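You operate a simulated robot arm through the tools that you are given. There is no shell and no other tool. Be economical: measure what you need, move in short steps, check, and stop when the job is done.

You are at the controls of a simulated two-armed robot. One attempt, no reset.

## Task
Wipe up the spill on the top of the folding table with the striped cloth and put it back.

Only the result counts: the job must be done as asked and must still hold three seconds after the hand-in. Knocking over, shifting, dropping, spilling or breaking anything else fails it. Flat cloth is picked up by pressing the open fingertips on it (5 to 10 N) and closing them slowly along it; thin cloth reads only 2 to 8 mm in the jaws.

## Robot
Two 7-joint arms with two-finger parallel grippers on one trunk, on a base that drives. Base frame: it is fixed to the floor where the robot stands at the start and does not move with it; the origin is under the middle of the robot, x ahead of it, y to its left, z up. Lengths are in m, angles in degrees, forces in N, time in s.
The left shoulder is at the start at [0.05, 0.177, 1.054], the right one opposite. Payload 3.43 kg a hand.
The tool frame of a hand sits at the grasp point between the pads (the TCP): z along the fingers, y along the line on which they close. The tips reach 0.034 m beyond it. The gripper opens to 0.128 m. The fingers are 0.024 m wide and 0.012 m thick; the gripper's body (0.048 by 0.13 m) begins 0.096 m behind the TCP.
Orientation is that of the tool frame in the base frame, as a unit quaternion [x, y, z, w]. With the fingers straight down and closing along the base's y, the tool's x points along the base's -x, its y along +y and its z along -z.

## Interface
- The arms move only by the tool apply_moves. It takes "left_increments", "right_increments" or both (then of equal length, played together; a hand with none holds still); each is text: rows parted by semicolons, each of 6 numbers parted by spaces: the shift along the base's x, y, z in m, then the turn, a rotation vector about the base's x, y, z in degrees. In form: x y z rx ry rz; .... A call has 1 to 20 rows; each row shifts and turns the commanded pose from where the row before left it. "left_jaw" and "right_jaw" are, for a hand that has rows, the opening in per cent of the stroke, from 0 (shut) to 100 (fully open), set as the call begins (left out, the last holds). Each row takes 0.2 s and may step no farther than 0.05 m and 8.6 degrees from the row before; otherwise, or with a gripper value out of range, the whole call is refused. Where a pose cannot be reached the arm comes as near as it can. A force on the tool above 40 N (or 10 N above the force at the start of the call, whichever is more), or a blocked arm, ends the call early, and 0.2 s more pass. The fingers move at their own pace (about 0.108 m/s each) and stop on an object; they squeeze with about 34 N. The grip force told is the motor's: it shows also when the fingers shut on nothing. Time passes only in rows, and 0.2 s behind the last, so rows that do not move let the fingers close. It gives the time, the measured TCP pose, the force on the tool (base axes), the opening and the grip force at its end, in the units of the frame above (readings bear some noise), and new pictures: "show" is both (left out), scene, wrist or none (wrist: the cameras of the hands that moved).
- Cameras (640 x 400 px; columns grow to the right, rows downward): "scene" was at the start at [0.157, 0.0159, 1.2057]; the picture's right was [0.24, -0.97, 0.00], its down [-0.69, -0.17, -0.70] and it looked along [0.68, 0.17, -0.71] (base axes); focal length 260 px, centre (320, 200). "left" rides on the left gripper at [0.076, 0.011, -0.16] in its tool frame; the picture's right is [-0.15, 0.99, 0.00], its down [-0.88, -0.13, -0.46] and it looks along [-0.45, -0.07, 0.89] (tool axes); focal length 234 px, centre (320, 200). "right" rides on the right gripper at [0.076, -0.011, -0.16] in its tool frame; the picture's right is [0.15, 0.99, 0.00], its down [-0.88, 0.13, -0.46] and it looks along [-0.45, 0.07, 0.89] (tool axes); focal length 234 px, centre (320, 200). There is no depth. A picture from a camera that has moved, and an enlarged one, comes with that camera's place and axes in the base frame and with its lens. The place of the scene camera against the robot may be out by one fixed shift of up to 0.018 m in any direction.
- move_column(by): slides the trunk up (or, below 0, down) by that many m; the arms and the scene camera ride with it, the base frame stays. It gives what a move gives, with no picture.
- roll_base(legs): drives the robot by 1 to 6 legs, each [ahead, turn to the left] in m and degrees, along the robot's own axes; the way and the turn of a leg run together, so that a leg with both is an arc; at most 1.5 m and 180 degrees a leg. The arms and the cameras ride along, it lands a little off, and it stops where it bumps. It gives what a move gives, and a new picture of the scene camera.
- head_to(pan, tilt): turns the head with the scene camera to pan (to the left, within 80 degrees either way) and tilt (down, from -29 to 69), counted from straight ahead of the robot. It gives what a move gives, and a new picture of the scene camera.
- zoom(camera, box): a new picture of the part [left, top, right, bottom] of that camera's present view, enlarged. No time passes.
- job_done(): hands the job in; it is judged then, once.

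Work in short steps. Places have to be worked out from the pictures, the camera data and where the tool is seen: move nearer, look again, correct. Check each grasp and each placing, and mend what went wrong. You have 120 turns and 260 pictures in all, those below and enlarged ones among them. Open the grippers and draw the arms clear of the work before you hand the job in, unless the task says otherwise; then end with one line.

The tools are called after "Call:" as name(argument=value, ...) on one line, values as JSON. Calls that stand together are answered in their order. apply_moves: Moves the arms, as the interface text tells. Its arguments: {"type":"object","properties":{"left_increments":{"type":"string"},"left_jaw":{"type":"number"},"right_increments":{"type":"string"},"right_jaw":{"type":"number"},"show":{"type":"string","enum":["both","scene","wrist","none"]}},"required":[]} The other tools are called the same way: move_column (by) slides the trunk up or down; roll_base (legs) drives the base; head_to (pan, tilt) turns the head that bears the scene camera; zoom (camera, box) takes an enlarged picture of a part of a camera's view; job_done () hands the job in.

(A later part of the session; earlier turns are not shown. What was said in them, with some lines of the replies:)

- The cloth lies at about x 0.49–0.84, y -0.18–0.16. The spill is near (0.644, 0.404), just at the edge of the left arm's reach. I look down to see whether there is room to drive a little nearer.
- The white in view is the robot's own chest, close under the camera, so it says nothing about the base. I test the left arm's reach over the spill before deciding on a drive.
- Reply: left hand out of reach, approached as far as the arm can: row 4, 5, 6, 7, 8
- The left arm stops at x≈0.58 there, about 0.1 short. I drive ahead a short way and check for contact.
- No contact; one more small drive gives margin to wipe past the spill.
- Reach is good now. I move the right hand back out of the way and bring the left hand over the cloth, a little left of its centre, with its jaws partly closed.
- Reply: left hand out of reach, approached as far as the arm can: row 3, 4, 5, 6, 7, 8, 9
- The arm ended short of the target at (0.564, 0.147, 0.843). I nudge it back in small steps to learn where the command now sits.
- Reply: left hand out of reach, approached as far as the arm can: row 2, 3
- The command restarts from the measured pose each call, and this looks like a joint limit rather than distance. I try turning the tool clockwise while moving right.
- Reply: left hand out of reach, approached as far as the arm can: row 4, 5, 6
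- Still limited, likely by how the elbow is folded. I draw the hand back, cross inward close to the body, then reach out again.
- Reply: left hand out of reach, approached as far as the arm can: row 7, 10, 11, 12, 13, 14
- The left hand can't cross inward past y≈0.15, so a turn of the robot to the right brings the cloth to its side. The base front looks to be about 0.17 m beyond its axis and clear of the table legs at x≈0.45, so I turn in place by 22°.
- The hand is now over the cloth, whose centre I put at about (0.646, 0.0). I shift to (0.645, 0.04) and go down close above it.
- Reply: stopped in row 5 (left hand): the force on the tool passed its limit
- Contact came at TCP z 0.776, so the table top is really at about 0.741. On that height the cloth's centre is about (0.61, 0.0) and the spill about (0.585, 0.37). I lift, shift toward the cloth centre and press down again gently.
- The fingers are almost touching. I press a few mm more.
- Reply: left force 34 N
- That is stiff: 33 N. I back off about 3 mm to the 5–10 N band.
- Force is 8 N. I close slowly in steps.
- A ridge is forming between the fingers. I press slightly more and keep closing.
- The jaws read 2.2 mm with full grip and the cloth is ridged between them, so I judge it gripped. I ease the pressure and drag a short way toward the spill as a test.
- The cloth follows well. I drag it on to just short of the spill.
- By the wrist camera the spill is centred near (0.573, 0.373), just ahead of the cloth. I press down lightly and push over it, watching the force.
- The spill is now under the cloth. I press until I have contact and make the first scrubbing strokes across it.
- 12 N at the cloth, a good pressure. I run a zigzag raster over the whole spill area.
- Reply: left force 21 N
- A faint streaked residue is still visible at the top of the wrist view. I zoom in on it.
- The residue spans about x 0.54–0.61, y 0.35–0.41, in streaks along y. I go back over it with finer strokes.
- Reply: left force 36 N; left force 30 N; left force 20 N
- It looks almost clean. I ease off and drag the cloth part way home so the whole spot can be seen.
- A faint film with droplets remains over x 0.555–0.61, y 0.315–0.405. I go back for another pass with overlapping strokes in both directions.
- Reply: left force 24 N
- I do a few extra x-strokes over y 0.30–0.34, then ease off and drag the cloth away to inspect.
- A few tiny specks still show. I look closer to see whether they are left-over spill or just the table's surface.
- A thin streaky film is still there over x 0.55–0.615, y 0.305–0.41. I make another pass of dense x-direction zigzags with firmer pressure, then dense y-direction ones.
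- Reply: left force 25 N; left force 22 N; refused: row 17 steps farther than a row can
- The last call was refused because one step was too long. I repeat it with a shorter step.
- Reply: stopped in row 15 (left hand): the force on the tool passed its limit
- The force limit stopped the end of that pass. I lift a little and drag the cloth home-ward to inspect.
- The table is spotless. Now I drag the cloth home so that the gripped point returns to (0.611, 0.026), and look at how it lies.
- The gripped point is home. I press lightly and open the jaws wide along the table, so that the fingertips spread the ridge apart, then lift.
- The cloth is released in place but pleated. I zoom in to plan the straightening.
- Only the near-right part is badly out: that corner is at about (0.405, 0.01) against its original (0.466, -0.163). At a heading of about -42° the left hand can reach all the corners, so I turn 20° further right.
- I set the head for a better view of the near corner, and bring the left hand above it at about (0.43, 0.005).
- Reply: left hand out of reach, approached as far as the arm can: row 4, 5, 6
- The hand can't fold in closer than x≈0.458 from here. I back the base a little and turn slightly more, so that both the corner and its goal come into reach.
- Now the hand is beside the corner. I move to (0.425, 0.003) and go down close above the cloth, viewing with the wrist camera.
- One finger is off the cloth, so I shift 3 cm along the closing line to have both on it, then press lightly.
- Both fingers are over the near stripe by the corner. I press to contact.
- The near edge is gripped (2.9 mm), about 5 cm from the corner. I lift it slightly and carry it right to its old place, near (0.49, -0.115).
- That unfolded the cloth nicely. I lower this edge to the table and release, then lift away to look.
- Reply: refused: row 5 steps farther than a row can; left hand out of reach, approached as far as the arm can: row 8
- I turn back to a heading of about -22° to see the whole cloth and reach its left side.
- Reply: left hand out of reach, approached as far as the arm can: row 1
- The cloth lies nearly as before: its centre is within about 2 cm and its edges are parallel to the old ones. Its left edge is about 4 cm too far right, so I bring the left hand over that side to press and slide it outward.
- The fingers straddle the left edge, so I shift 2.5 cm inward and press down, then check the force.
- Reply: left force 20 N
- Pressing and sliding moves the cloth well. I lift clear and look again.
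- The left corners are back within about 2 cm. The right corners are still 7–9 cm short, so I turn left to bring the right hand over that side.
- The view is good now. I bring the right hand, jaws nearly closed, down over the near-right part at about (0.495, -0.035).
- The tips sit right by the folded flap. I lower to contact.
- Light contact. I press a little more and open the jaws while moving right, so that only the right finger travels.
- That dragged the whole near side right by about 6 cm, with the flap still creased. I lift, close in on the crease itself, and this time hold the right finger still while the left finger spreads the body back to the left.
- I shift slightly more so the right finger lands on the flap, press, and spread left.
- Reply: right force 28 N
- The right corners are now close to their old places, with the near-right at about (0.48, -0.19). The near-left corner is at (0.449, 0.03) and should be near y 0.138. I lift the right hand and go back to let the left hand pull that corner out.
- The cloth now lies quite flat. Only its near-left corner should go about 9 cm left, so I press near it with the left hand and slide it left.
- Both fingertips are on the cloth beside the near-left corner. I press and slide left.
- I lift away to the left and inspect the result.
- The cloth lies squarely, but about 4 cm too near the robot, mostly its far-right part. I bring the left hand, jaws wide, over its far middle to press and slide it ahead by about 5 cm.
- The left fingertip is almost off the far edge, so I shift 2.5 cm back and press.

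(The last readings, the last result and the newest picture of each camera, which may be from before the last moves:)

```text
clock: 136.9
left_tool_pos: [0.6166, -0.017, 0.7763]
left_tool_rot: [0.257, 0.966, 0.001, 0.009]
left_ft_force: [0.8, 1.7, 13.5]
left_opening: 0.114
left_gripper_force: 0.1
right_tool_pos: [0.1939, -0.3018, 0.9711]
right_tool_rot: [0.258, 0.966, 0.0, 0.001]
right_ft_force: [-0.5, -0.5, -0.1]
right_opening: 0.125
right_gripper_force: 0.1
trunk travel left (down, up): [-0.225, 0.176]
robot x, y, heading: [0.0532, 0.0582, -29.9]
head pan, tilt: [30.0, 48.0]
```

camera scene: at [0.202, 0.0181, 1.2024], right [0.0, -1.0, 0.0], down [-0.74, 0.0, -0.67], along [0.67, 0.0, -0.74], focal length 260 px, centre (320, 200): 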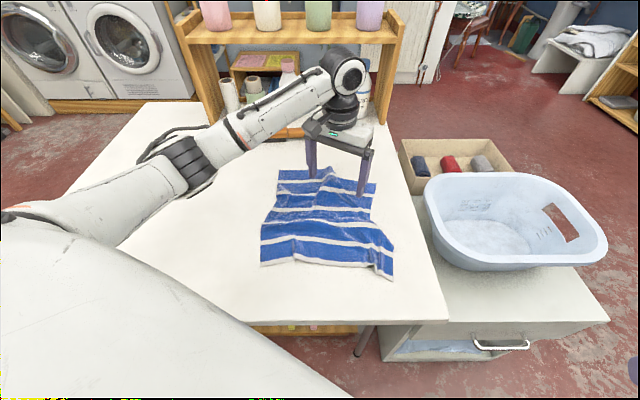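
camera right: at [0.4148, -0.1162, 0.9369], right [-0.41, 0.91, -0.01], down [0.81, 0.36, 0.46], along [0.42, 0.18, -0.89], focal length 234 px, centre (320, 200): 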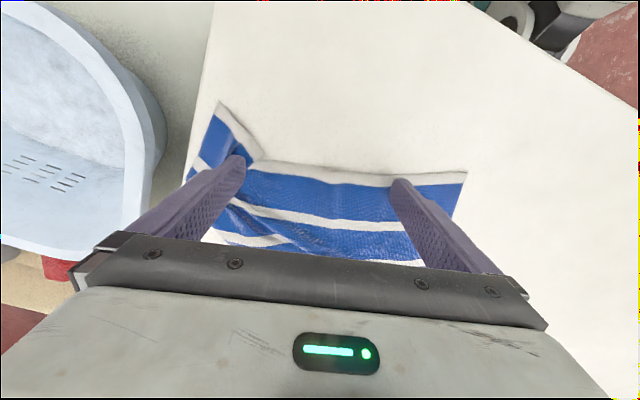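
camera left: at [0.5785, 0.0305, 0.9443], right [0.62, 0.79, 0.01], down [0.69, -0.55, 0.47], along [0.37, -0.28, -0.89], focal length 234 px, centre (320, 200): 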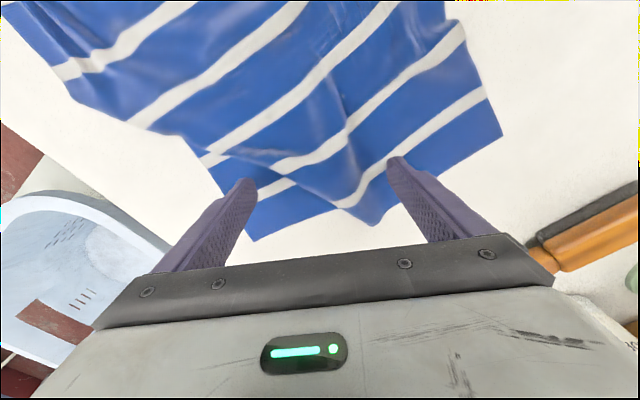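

Force is 13 N. I slide ahead by 5 cm and slightly right, then lift.

Call:
apply_moves(left_increments="0.013 -0.002 0 0 0 0;0.013 -0.002 0 0 0 0;0.013 -0.002 0 0 0 0;0.013 -0.002 0 0 0 0;0 0 0 0 0 0;0 0 0.03 0 0 0;0 0 0.04 0 0 0;0 0.03 0.03 0 0 0;-0.01 0.045 0 0 0 0;-0.01 0.045 0 0 0 0;-0.01 0.045 0 0 0 0;-0.01 0.045 0 0 0 0", show="scene")

Call:
zoom(camera="scene", box=[240, 140, 440, 280])

```text
clock: 139.5
left_tool_pos: [0.628, 0.1873, 0.8754]
left_tool_rot: [0.258, 0.966, 0.0, 0.007]
left_ft_force: [-0.4, 0.0, 0.7]
left_opening: 0.1153
left_gripper_force: 0.1
right_tool_pos: [0.1951, -0.3027, 0.9717]
right_tool_rot: [0.258, 0.966, 0.0, 0.0]
right_ft_force: [-0.3, 0.2, 0.4]
right_opening: 0.1255
right_gripper_force: 0.1
trunk travel left (down, up): [-0.225, 0.176]
robot x, y, heading: [0.051, 0.0566, -30.3]
head pan, tilt: [30.0, 48.0]
camera scene: at [0.2018, 0.0184, 1.2025], right [0.0, -1.0, 0.0], down [-0.74, 0.0, -0.67], along [0.67, 0.0, -0.74], focal length 260 px, centre (320, 200)
```

scene: 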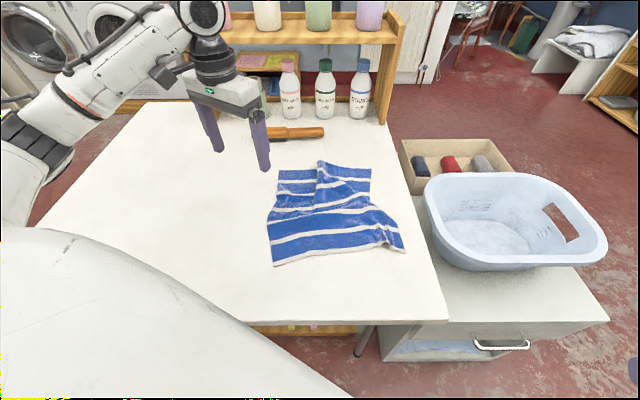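

```text
2.86 times, centred on (340, 210) of scene
camera zoom: at [0.2018, 0.0184, 1.2025], right [0.0, -1.0, 0.0], down [-0.74, 0.0, -0.67], along [0.67, 0.0, -0.74], focal length 742 px, centre (263, 171)
```

zoom: 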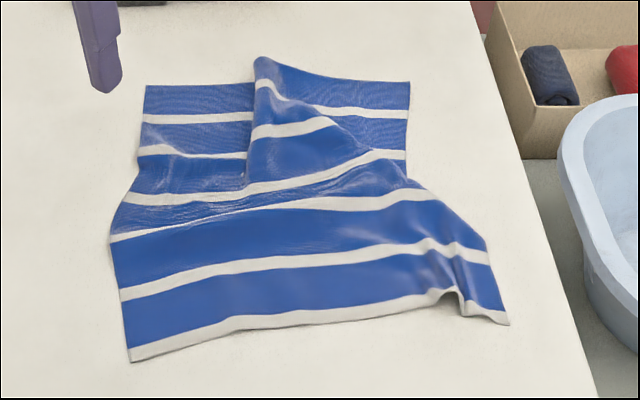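

All four corners are now within about 4 cm of where they were, and the cloth lies flat and square. I raise the left arm clear, open both grippers and check the former spill spot once more.

Call:
apply_moves(left_increments="-0.02 0.03 0.03 0 0 0;-0.02 0.03 0.03 0 0 0;-0.03 0.03 0.02 0 0 0;-0.03 0.03 0 0 0 0;-0.03 0.03 0 0 0 0;-0.03 0.03 0 0 0 0", left_jaw=100, right_increments="0 0 0 0 0 0;0 0 0 0 0 0;0 0 0 0 0 0;0 0 0 0 0 0;0 0 0 0 0 0;0 0 0 0 0 0", right_jaw=100, show="both")

Call:
head_to(pan=45, tilt=42)

```text
clock: 140.9
left_tool_pos: [0.4698, 0.3648, 0.9529]
left_tool_rot: [0.258, 0.966, 0.001, 0.007]
left_ft_force: [0.4, 0.1, 0.2]
left_opening: 0.128
left_gripper_force: 0.2
right_tool_pos: [0.1943, -0.3016, 0.9704]
right_tool_rot: [0.258, 0.966, 0.0, 0.001]
right_ft_force: [-0.6, -0.3, 0.1]
right_opening: 0.1281
right_gripper_force: 0.1
trunk travel left (down, up): [-0.225, 0.176]
robot x, y, heading: [0.0514, 0.0585, -30.2]
head pan, tilt: [30.0, 48.0]
camera scene: at [0.2016, 0.0182, 1.2025], right [0.0, -1.0, 0.0], down [-0.74, 0.0, -0.67], along [0.67, 0.0, -0.74], focal length 260 px, centre (320, 200)
camera right: at [0.1224, -0.2749, 1.131], right [0.37, 0.93, 0.0], down [0.83, -0.33, 0.46], along [0.42, -0.17, -0.89], focal length 234 px, centre (320, 200)
camera left: at [0.4071, 0.4127, 1.1125], right [0.62, 0.78, 0.01], down [0.69, -0.55, 0.47], along [0.37, -0.28, -0.88], focal length 234 px, centre (320, 200)
```

scene: 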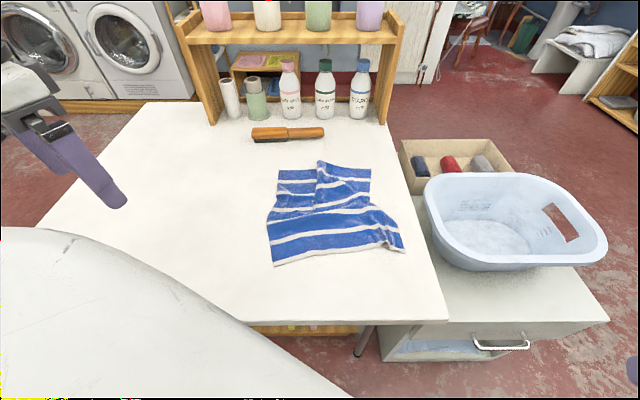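
right: 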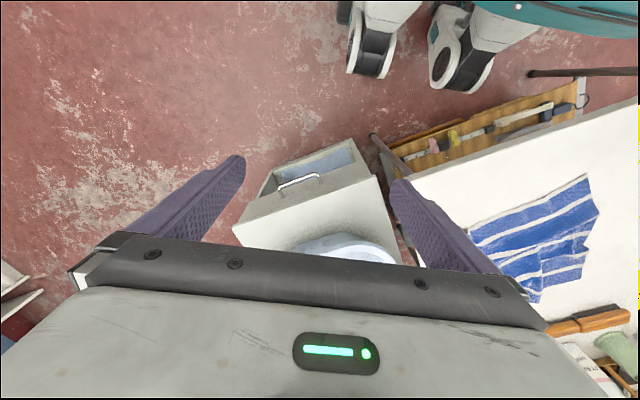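
left: 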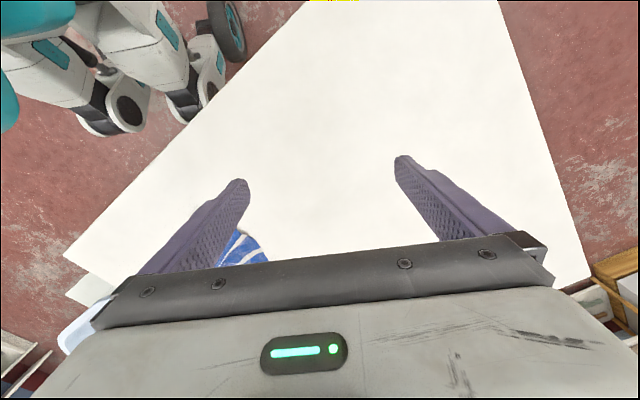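

```text
clock: 141.7
left_tool_pos: [0.4695, 0.3652, 0.9522]
left_tool_rot: [0.257, 0.966, 0.0, 0.006]
left_ft_force: [0.9, -0.4, 0.1]
left_opening: 0.1279
left_gripper_force: 0.0
right_tool_pos: [0.1945, -0.302, 0.9713]
right_tool_rot: [0.258, 0.966, 0.001, 0.0]
right_ft_force: [0.1, 0.6, 0.3]
right_opening: 0.1282
right_gripper_force: 0.0
trunk travel left (down, up): [-0.225, 0.176]
robot x, y, heading: [0.055, 0.0599, -29.8]
head pan, tilt: [45.0, 42.0]
camera scene: at [0.204, 0.0397, 1.2109], right [0.26, -0.97, 0.0], down [-0.65, -0.17, -0.74], along [0.72, 0.19, -0.67], focal length 260 px, centre (320, 200)
```

scene: 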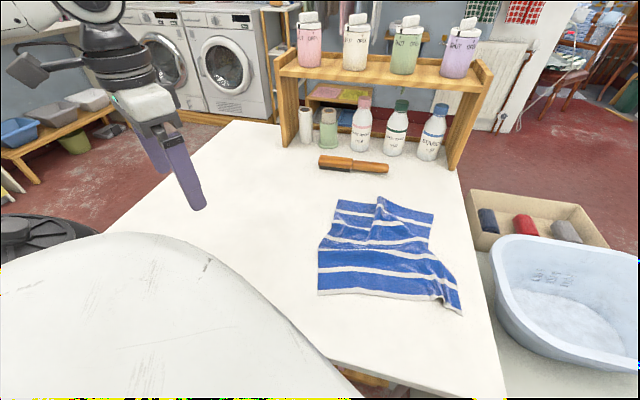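

Call:
zoom(camera="left", box=[220, 80, 420, 240])

Call:
zoom(camera="scene", box=[170, 160, 330, 290])

```text
2.50 times, centred on (320, 160) of left
camera zoom: at [0.4079, 0.4125, 1.1125], right [0.62, 0.79, 0.01], down [0.69, -0.55, 0.47], along [0.37, -0.28, -0.89], focal length 585 px, centre (320, 300)
```

zoom: 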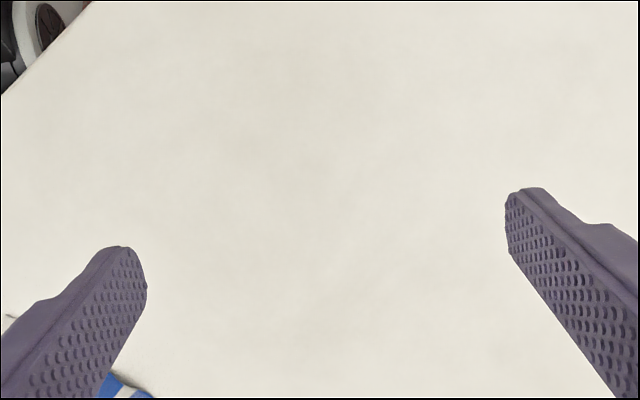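

```text
3.08 times, centred on (250, 225) of scene
camera zoom: at [0.204, 0.0397, 1.2109], right [0.26, -0.97, 0.0], down [-0.65, -0.17, -0.74], along [0.72, 0.19, -0.67], focal length 799 px, centre (535, 123)
```

zoom: 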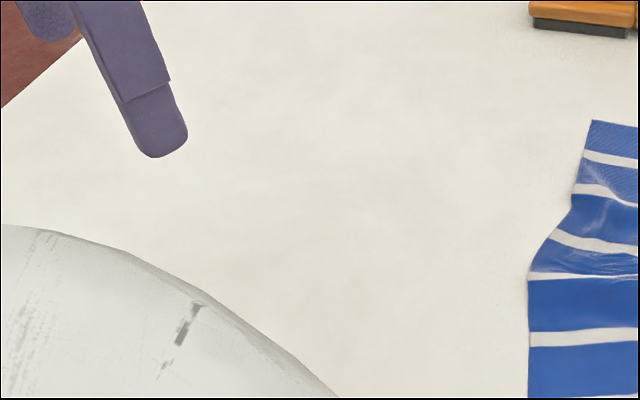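

The table is clean, the cloth is back in its place, nothing else has been moved, and both grippers are open and clear. I hand in.

Call:
job_done()

```text
The job is handed in.
```

The spill is wiped up with no trace left on the table. The striped cloth is back in its place, slightly wrinkled, with its corners within about 4 cm of where they started.
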